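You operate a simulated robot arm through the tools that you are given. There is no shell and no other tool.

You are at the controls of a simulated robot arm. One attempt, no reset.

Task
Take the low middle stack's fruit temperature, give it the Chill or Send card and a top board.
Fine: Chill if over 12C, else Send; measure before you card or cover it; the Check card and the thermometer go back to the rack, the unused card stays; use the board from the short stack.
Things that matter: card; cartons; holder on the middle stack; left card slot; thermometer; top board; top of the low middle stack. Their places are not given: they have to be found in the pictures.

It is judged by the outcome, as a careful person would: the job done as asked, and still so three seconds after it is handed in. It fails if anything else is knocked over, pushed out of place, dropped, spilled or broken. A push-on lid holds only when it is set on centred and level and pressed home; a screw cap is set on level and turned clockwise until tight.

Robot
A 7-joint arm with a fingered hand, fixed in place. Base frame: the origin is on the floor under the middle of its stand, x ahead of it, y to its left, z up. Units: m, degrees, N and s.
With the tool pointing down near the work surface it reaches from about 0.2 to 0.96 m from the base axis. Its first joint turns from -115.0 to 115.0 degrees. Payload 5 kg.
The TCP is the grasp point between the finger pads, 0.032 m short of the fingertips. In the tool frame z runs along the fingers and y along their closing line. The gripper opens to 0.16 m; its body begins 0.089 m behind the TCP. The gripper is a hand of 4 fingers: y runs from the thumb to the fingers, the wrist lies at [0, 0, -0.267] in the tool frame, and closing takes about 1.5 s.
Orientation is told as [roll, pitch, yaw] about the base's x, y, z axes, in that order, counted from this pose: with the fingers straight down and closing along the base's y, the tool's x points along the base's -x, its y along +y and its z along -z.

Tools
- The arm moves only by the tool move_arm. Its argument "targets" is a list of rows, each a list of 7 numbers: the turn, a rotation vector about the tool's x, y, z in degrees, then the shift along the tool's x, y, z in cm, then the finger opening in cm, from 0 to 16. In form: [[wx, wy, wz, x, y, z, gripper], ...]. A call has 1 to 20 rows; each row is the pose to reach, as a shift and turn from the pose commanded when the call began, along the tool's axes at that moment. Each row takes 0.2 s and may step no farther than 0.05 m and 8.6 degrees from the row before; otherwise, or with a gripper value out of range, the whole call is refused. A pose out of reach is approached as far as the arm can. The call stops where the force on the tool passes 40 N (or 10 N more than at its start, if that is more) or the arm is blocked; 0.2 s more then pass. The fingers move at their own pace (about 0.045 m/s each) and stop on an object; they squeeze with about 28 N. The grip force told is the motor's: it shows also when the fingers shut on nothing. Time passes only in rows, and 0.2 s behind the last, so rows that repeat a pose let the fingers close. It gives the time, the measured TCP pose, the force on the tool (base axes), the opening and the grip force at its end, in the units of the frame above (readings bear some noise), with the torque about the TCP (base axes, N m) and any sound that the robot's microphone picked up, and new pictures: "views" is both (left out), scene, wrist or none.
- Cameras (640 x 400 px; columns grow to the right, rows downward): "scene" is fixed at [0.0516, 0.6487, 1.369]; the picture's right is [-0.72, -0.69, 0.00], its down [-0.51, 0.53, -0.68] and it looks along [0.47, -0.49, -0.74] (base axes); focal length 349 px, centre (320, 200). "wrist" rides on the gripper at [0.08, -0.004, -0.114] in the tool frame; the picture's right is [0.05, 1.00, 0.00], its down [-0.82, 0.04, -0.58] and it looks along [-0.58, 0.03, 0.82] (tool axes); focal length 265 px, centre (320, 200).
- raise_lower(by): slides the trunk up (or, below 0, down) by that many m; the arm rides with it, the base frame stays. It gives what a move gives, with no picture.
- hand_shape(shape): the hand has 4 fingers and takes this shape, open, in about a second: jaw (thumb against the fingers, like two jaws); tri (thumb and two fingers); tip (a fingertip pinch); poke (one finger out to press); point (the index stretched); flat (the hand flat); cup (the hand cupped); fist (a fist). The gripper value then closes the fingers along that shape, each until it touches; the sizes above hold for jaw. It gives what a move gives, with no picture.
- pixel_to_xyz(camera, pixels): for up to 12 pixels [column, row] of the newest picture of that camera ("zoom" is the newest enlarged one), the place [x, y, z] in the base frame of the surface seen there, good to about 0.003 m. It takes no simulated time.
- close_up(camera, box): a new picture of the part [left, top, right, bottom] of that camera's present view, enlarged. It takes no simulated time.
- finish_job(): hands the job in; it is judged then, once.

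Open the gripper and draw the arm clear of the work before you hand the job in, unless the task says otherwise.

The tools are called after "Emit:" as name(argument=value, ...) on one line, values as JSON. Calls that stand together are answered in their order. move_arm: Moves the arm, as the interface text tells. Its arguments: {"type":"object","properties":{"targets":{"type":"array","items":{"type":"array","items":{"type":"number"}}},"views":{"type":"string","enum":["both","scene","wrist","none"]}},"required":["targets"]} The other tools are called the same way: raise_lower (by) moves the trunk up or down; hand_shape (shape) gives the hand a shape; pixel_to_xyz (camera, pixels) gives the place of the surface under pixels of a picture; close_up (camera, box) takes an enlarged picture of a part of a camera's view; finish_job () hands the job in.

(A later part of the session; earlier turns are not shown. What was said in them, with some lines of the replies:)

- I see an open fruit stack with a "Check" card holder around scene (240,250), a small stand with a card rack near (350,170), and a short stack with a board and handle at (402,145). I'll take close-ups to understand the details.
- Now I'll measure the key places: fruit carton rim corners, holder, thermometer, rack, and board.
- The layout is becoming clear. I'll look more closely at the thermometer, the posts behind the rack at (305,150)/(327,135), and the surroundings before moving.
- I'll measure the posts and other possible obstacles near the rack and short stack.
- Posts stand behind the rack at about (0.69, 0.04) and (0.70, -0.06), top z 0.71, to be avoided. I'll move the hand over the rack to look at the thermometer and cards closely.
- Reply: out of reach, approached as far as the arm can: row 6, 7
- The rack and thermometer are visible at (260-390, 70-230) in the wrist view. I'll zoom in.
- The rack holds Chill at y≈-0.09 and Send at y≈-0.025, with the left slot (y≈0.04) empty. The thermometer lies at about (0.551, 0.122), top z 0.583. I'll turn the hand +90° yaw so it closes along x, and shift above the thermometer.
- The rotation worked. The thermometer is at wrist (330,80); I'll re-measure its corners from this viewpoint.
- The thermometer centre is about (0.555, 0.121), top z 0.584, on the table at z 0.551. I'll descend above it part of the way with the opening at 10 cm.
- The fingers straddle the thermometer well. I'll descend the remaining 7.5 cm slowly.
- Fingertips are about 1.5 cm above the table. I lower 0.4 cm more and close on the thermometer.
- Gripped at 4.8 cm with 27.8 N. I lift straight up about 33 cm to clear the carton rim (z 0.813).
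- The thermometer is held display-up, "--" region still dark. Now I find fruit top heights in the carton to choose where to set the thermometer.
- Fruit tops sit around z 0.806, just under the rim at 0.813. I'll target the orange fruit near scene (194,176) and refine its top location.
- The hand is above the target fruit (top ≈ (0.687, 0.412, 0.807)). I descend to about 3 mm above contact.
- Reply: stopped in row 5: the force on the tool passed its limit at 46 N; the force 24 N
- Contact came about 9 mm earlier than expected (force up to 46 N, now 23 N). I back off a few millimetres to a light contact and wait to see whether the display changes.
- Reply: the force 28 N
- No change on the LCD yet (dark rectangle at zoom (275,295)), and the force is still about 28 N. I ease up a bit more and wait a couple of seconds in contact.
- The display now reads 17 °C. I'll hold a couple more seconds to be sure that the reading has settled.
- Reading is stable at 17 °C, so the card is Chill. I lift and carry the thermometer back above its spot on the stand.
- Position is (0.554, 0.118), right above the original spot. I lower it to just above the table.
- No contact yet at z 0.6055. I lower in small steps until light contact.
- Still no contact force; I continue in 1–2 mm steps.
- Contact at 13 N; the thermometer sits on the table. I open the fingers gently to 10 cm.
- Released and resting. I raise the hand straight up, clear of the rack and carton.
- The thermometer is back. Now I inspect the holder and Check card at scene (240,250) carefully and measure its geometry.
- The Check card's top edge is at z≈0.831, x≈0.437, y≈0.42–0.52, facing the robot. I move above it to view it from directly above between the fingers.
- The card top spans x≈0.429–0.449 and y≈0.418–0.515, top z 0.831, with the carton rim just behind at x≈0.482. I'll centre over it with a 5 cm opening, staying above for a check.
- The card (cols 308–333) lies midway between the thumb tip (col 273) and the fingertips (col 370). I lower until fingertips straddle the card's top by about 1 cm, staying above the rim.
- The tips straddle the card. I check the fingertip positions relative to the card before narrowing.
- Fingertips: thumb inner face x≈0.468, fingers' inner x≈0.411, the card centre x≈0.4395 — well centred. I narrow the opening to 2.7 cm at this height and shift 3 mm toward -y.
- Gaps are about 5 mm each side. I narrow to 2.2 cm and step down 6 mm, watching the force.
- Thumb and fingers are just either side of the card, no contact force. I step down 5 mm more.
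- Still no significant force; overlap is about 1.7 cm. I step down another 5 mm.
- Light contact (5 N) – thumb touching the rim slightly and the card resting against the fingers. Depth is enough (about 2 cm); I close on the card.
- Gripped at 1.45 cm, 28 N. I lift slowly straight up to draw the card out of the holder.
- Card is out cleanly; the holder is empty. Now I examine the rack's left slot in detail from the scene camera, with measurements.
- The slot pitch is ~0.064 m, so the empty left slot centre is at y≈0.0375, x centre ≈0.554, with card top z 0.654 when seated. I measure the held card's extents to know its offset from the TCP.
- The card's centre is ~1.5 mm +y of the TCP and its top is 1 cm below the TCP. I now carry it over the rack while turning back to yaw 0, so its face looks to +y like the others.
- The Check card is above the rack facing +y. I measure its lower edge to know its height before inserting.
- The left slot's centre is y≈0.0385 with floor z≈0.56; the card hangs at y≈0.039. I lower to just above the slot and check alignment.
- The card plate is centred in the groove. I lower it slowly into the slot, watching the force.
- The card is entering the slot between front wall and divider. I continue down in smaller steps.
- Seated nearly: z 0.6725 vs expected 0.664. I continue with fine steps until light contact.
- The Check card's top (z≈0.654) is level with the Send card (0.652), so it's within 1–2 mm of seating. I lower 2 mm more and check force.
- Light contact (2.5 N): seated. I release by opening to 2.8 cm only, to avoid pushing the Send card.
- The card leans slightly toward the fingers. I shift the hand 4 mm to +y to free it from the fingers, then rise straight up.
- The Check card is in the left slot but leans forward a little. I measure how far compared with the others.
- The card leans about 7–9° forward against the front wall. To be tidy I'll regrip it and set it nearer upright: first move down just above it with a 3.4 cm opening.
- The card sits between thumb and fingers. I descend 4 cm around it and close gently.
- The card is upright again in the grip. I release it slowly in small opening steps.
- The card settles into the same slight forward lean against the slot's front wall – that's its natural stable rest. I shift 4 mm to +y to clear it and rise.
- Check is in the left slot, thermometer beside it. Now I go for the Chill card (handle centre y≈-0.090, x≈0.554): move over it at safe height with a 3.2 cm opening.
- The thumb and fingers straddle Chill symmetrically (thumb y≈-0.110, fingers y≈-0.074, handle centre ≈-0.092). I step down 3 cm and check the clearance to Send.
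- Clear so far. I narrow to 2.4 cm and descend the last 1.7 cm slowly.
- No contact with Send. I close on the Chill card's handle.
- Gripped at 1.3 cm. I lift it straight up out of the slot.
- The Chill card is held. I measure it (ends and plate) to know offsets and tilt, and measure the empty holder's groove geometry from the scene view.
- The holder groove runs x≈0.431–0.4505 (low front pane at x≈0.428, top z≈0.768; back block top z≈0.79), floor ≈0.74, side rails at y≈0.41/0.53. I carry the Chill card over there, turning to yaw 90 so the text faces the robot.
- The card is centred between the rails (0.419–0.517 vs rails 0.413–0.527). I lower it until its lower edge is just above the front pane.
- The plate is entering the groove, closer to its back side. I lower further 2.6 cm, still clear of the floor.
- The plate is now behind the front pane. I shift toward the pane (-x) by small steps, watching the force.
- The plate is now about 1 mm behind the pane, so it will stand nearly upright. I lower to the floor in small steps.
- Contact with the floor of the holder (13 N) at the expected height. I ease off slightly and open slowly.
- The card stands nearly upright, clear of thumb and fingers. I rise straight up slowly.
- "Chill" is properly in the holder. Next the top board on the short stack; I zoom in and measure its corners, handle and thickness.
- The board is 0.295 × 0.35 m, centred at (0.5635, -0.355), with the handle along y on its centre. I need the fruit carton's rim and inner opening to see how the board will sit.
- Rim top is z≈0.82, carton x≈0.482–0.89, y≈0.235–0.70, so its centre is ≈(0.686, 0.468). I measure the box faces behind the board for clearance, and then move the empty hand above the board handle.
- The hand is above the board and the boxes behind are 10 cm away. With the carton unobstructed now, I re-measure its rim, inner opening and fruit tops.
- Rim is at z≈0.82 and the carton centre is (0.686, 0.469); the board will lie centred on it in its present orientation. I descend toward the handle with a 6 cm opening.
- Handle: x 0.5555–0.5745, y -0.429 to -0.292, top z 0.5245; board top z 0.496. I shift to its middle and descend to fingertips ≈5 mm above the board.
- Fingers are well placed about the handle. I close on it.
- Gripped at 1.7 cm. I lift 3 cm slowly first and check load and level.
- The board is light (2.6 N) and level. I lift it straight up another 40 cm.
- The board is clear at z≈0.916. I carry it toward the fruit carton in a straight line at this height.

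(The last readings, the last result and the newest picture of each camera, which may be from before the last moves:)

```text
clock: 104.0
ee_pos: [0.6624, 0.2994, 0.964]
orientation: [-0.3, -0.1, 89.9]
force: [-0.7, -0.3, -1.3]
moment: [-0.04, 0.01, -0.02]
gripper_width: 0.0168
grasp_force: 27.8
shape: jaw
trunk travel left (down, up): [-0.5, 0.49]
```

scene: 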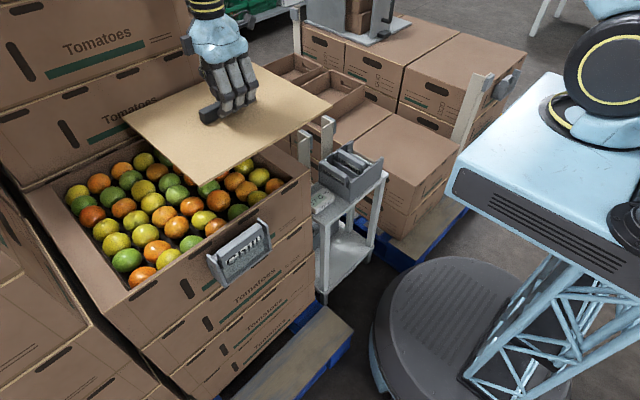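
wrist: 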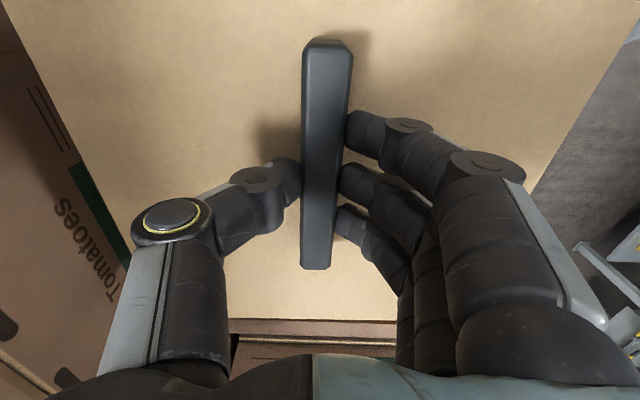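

The board is held level above the right part of the carton. I measure its corners to compute the exact remaining shift.

Emit:
pixel_to_xyz(camera="scene", pixels=[[125, 114], [204, 184], [327, 101], [160, 148], [265, 143], [130, 112], [200, 178], [320, 103], [150, 105], [300, 85], [210, 115], [240, 103]])

Emit:
close_up(camera="scene", box=[110, 60, 350, 210])

```text
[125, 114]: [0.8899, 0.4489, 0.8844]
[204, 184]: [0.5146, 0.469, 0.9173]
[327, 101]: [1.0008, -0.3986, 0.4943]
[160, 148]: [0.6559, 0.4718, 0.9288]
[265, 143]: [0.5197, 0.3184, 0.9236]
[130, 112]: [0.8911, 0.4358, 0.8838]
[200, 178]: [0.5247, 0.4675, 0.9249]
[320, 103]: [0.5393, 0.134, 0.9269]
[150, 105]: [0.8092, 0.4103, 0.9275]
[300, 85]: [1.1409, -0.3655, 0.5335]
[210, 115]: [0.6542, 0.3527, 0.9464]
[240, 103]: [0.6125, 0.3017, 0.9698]
```

```text
2.67 times, centred on (230, 135) of scene
```

zoom: 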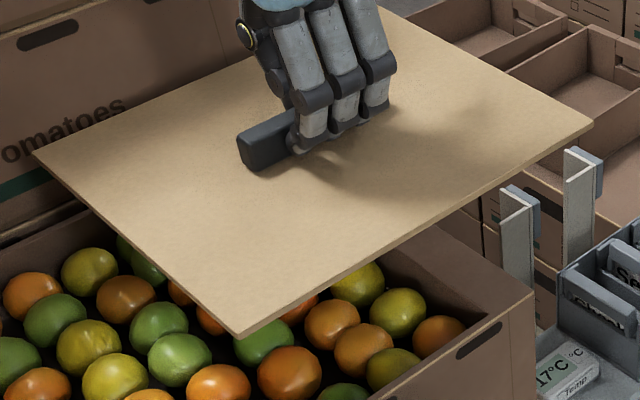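

Emit:
pixel_to_xyz(camera="zoom", pixels=[[42, 154], [40, 158], [238, 326], [236, 332], [584, 124], [588, 126], [130, 230], [420, 225], [130, 110], [150, 250], [400, 240], [480, 65]])

```text
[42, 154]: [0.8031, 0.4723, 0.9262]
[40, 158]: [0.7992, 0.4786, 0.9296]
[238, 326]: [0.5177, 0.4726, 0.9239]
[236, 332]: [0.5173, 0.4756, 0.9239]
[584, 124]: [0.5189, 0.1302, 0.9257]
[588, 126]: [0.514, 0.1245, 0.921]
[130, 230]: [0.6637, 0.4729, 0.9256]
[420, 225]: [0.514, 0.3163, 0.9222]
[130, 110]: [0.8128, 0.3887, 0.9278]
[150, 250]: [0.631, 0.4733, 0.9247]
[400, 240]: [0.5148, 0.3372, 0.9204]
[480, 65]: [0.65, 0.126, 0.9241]
```

The board is square to the axes and centred on the TCP (0.6625, 0.300). I move the remaining 17 cm to the carton centre (0.686, 0.4695).

Emit:
move_arm(targets=[[0, 0, 0, -2, -0.3, 0, 0.5], [0, 0, 0, -5, -0.7, 0, 0.5], [0, 0, 0, -9, -1.3, 0, 0.5], [0, 0, 0, -12.5, -1.8, 0, 0.5], [0, 0, 0, -15.5, -2.2, 0, 0.5], [0, 0, 0, -16.8, -2.4, 0, 0.5], [0, 0, 0, -17, -2.4, 0, 0.5], [0, 0, 0, -17, -2.4, 2, 0.5], [0, 0, 0, -17, -2.4, 4, 0.5], [0, 0, 0, -17, -2.4, 5.5, 0.5], [0, 0, 0, -17, -2.4, 5.5, 0.5]])

Emit:
close_up(camera="scene", box=[20, 80, 320, 300])

```text
clock: 106.4
ee_pos: [0.6874, 0.4728, 0.9119]
orientation: [-0.3, -0.2, 90.0]
force: [1.2, -0.8, -2.2]
moment: [0.03, 0.0, 0.02]
gripper_width: 0.0169
grasp_force: 28.0
shape: jaw
trunk travel left (down, up): [-0.5, 0.49]
```

scene: 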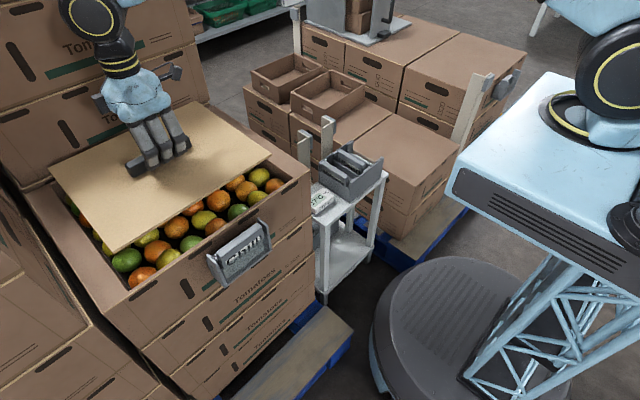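
wrist: 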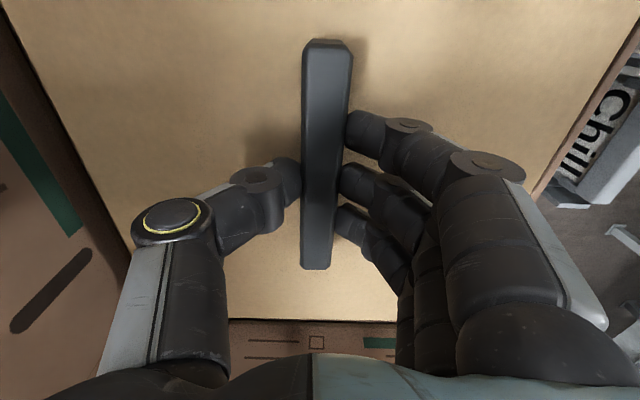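

```text
1.82 times, centred on (170, 190) of scene
```

zoom: 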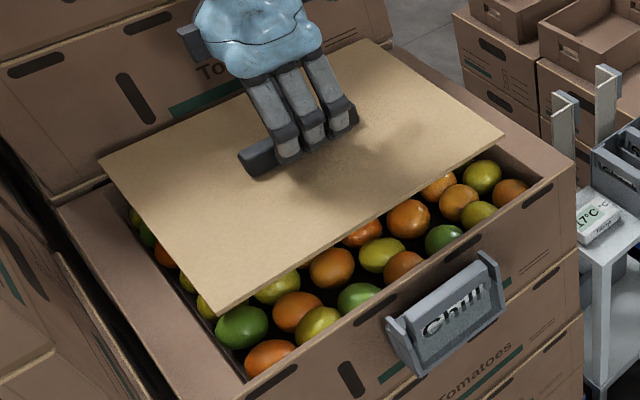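

I check the board's corners at this height against the carton before lowering.

Emit:
pixel_to_xyz(camera="zoom", pixels=[[105, 160], [215, 306], [496, 137], [372, 46], [150, 225], [350, 225], [440, 95], [225, 105], [560, 160], [500, 115], [80, 225], [140, 300]])

```text
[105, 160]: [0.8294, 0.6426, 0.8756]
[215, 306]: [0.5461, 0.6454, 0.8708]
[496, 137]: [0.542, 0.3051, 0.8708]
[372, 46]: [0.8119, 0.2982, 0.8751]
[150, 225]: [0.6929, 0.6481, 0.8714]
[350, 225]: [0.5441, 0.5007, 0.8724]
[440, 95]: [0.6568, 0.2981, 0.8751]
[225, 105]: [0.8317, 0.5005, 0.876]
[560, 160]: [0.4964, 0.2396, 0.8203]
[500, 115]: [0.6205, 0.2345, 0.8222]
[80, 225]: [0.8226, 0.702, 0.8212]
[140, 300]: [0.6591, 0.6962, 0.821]
```

Board centre is (0.6875, 0.473), carton centre (0.6865, 0.4685). I correct 4 mm toward -y and lower to just above the rim level.

Emit:
move_arm(targets=[[0, 0, 0, 0.4, 0.1, 0.8, 0.5], [0, 0, 0, 0.4, 0.1, 1.8, 0.5], [0, 0, 0, 0.4, 0.1, 2.8, 0.5], [0, 0, 0, 0.4, 0.1, 3.4, 0.5], [0, 0, 0, 0.4, 0.1, 3.7, 0.5]], views="scene")

```text
clock: 107.6
ee_pos: [0.6875, 0.4665, 0.8758]
orientation: [-0.3, -0.2, 90.0]
force: [-0.4, 0.2, -2.6]
moment: [-0.02, 0.02, 0.01]
gripper_width: 0.0168
grasp_force: 27.9
shape: jaw
trunk travel left (down, up): [-0.5, 0.49]
```

scene: 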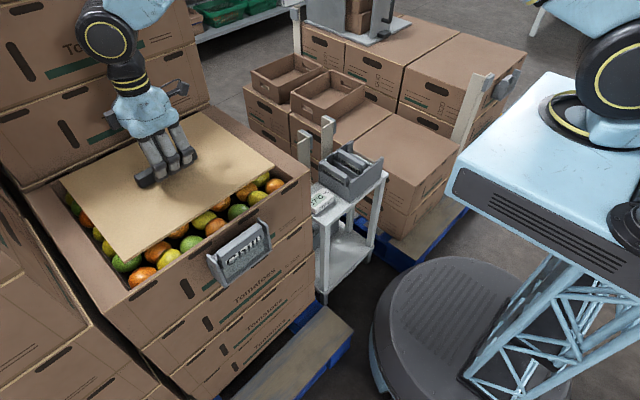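

No contact yet at z 0.876. I lower in 2 mm steps to feel the support.

Emit:
move_arm(targets=[[0, 0, 0, 0, 0, 0.2, 0.5], [0, 0, 0, 0, 0, 0.4, 0.5], [0, 0, 0, 0, 0, 0.4, 0.5]], views="none")

```text
clock: 108.4
ee_pos: [0.6865, 0.467, 0.8713]
orientation: [-0.3, 0.0, 90.1]
force: [1.3, 0.0, -2.6]
moment: [0.01, 0.0, -0.01]
gripper_width: 0.0167
grasp_force: 28.3
shape: jaw
trunk travel left (down, up): [-0.5, 0.49]
```

Emit:
move_arm(targets=[[0, 0, 0, 0, 0, 0.2, 0.5], [0, 0, 0, 0, 0, 0.3, 0.5], [0, 0, 0, 0, 0, 0.3, 0.5]], views="none")

```text
clock: 109.2
ee_pos: [0.6887, 0.4677, 0.8702]
orientation: [-0.3, -0.1, 90.1]
force: [0.9, -0.2, -1.3]
moment: [0.02, 0.06, -0.01]
gripper_width: 0.0165
grasp_force: 28.1
shape: jaw
trunk travel left (down, up): [-0.5, 0.49]
```

Emit:
move_arm(targets=[[0, 0, 0, 0, 0, 0.1, 0.5], [0, 0, 0, 0, 0, 0.2, 0.5], [0, 0, 0, 0, 0, 0.2, 0.5]], views="scene")

Emit:
close_up(camera="scene", box=[20, 100, 320, 300])

```text
clock: 110.0
ee_pos: [0.6881, 0.4658, 0.8677]
orientation: [-0.3, -0.2, 90.0]
force: [-1.4, 2.2, 6.7]
moment: [0.02, 0.15, -0.04]
gripper_width: 0.0169
grasp_force: 28.3
shape: jaw
trunk travel left (down, up): [-0.5, 0.49]
```

scene: 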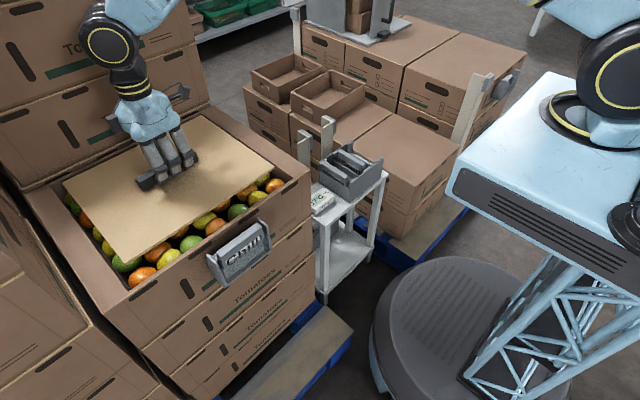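

```text
2.00 times, centred on (170, 200) of scene
```

zoom: 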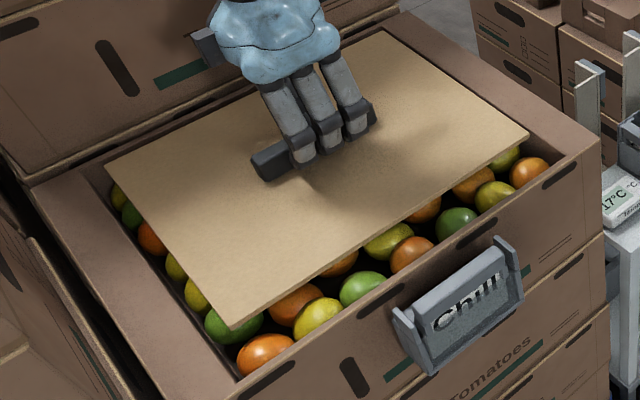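

The board now rests on support (force changed from -2.6 to +6.7 N). I verify it's level and centred before releasing.

Emit:
pixel_to_xyz(camera="zoom", pixels=[[112, 168], [234, 320], [522, 136], [382, 35], [170, 245], [380, 228], [450, 85], [240, 105], [560, 135], [100, 240], [480, 170], [200, 285]])

```text
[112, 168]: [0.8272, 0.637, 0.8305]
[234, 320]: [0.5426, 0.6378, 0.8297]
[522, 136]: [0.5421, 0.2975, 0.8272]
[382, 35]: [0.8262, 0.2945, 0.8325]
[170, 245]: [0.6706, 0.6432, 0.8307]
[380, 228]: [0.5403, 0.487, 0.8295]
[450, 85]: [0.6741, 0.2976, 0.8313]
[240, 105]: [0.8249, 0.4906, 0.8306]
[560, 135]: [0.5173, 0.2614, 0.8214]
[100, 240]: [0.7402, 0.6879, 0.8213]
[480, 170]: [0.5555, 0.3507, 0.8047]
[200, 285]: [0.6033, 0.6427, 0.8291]
```

Level (top z≈0.830 at all corners) and centred at (0.686, 0.469). I release the handle.

Emit:
move_arm(targets=[[0, 0, 0, 0, 0, -0.05, 1.8], [0, 0, 0, 0, 0, -0.1, 2.4], [0, 0, 0, 0, 0, -0.1, 3.2], [0, 0, 0, 0, 0, -0.1, 4.2], [0, 0, 0, 0, 0, -0.1, 5.2], [0, 0, 0, 0, 0, -0.1, 6], [0, 0, 0, 0, 0, -0.1, 6]], views="wrist")

```text
clock: 111.6
ee_pos: [0.6881, 0.4676, 0.8692]
orientation: [-0.3, -0.2, 90.0]
force: [0.2, 0.9, -0.8]
moment: [0.03, -0.05, 0.02]
gripper_width: 0.059
grasp_force: 0.1
shape: jaw
trunk travel left (down, up): [-0.5, 0.49]
```

wrist: 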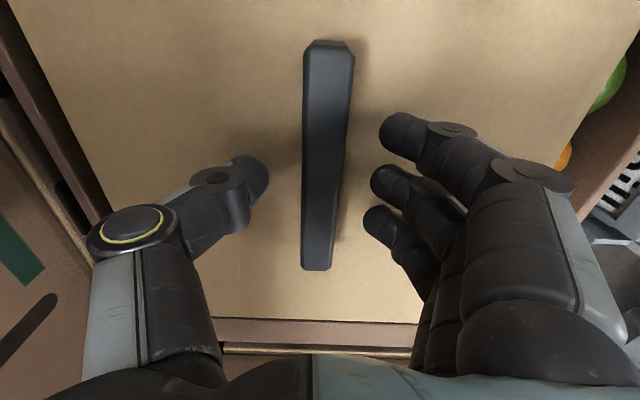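

The handle is free. I raise the hand straight up and clear.

Emit:
move_arm(targets=[[0, 0, 0, 0, 0, -1, 6], [0, 0, 0, 0, 0, -3, 6], [0, 0, 0, 0, 0, -6, 6], [0, 0, 0, 0, 0, -10, 6], [0, 0, 0, 0, 0, -14, 6], [0, 0, 0, 0, 0, -17, 6]])

Emit:
close_up(camera="scene", box=[20, 100, 400, 300])

```text
clock: 113.0
ee_pos: [0.6835, 0.4659, 1.0374]
orientation: [-0.3, -0.2, 89.9]
force: [-0.6, 0.2, 1.0]
moment: [0.0, -0.02, -0.01]
gripper_width: 0.0596
grasp_force: 0.1
shape: jaw
trunk travel left (down, up): [-0.5, 0.49]
```

scene: 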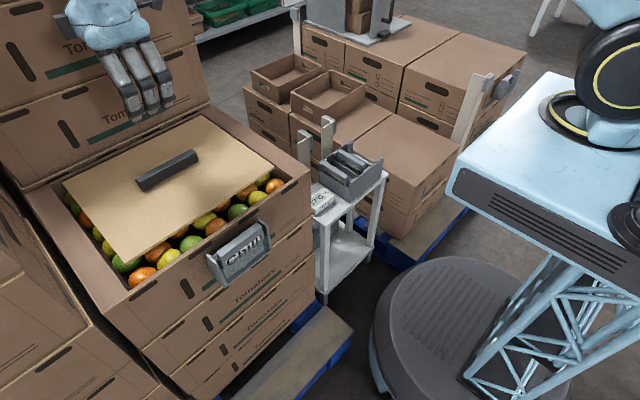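
wrist: 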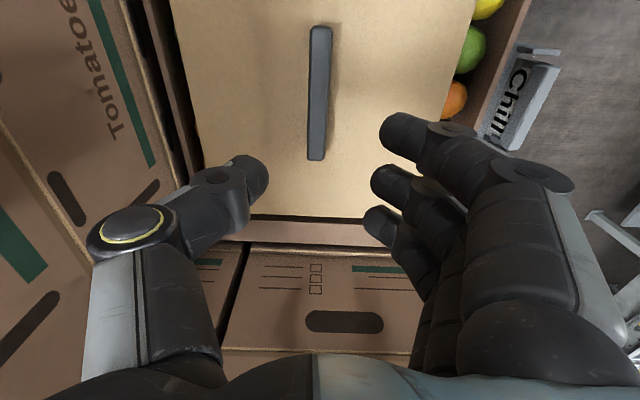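

```text
1.68 times, centred on (210, 200) of scene
```

zoom: 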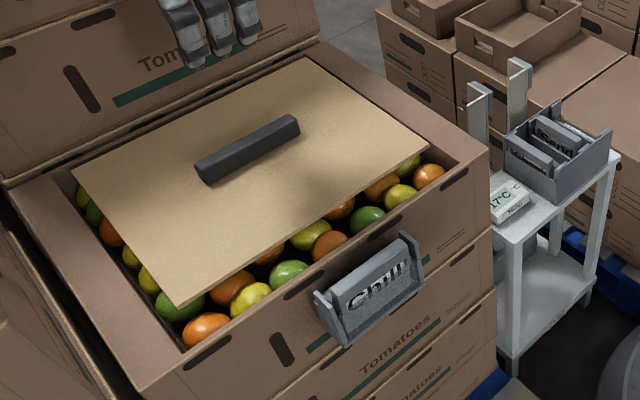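

The board sits on the stack, Chill shows in the holder, thermometer and Check/Send are on the rack. I draw the arm back, up and away from the work.

Emit:
move_arm(targets=[[0, 0, 0, 2, 1.2, -1, 6], [0, 0, 0, 5.5, 3.5, -2, 6], [0, 0, 0, 9, 5.8, -3, 7], [0, 0, 0, 12.5, 8, -4, 8], [0, 0, 0, 16, 10.3, -4, 9], [0, 0, 0, 19.5, 12.6, -4, 10], [0, 0, 0, 23, 14.9, -4, 10], [0, 0, 0, 26.5, 17.2, -4, 10], [0, 0, 0, 30, 19.5, -4, 10], [0, 0, 0, 33.5, 21.5, -4, 10], [0, 0, 0, 36, 23, -4, 10]])

Emit:
close_up(camera="scene", box=[300, 120, 400, 210])

Emit:
close_up(camera="scene", box=[20, 100, 320, 300])

```text
clock: 115.4
ee_pos: [0.4558, 0.1053, 1.075]
orientation: [-0.2, -0.3, 89.9]
force: [-0.6, -0.2, 0.0]
moment: [0.01, 0.02, 0.0]
gripper_width: 0.0996
grasp_force: 0.0
shape: jaw
trunk travel left (down, up): [-0.5, 0.49]
```

scene: 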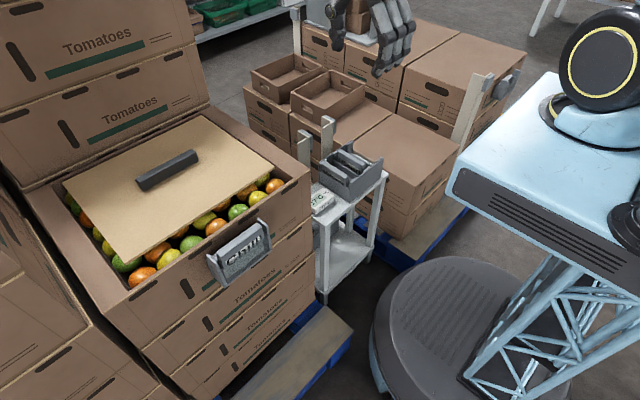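
wrist: 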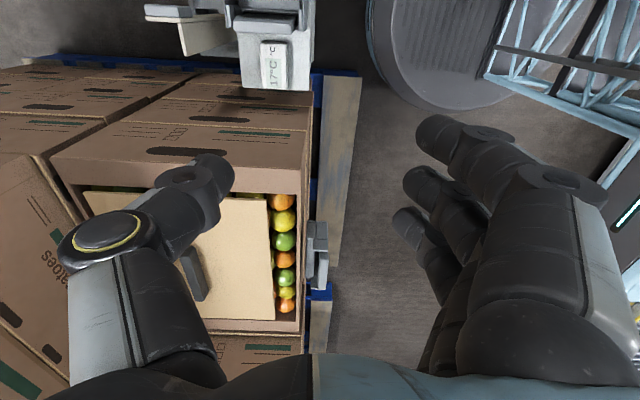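

```text
4.44 times, centred on (350, 165) of scene
```

zoom: 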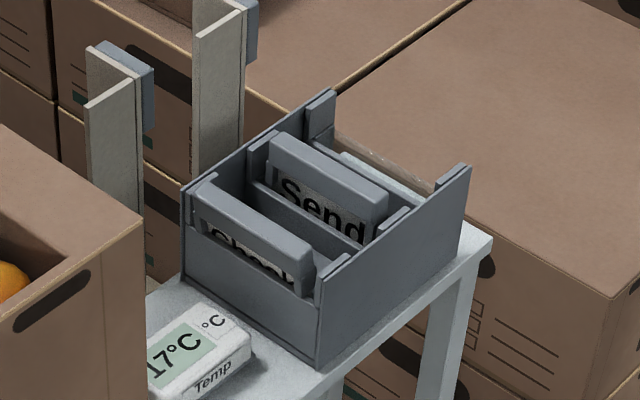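

```text
2.00 times, centred on (170, 200) of scene
```

zoom: 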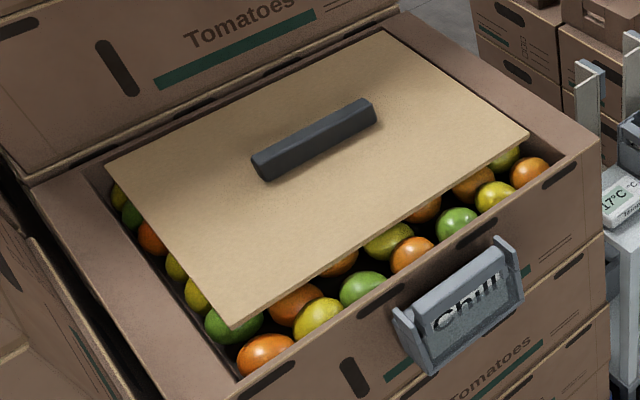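

Everything is in place: the fruit read 17 °C, so Chill is in the holder at (240,255). Check is in the left slot, Send is untouched, and the thermometer is back on the rack. The board lies level on the stack and the arm is clear, so I hand the job in.

Emit:
finish_job()

```text
The job is handed in.
```

I measured the fruit at 17 °C, above the 12 °C limit, so the low middle stack now has the Chill card and a top board. I've handed the job in.

- **Temperature:** I held the thermometer on one fruit until the display settled at 17 °C. That was before I touched the cards or the board. The thermometer is back in its spot beside the card rack.
- **Cards:** Chill is in the holder with its text facing the robot. Check is in the left card slot of the rack, leaning forward by about 7–9° against the slot's front wall. I regripped it once to straighten it, but it settled back to the same lean. I did not move Send.
- **Board:** The board from the short stack sits level and centred on the fruit carton. It is smaller than the carton's opening, so a strip of fruit about 4 cm wide shows along the front edge, with narrower gaps on the other sides.

I didn't see anything else knocked over or moved. The gripper is open and the arm is clear of the work. The thermometer pressed on the fruit at up to 46 N when it first touched, before I eased it off; I saw no damage in the pictures.
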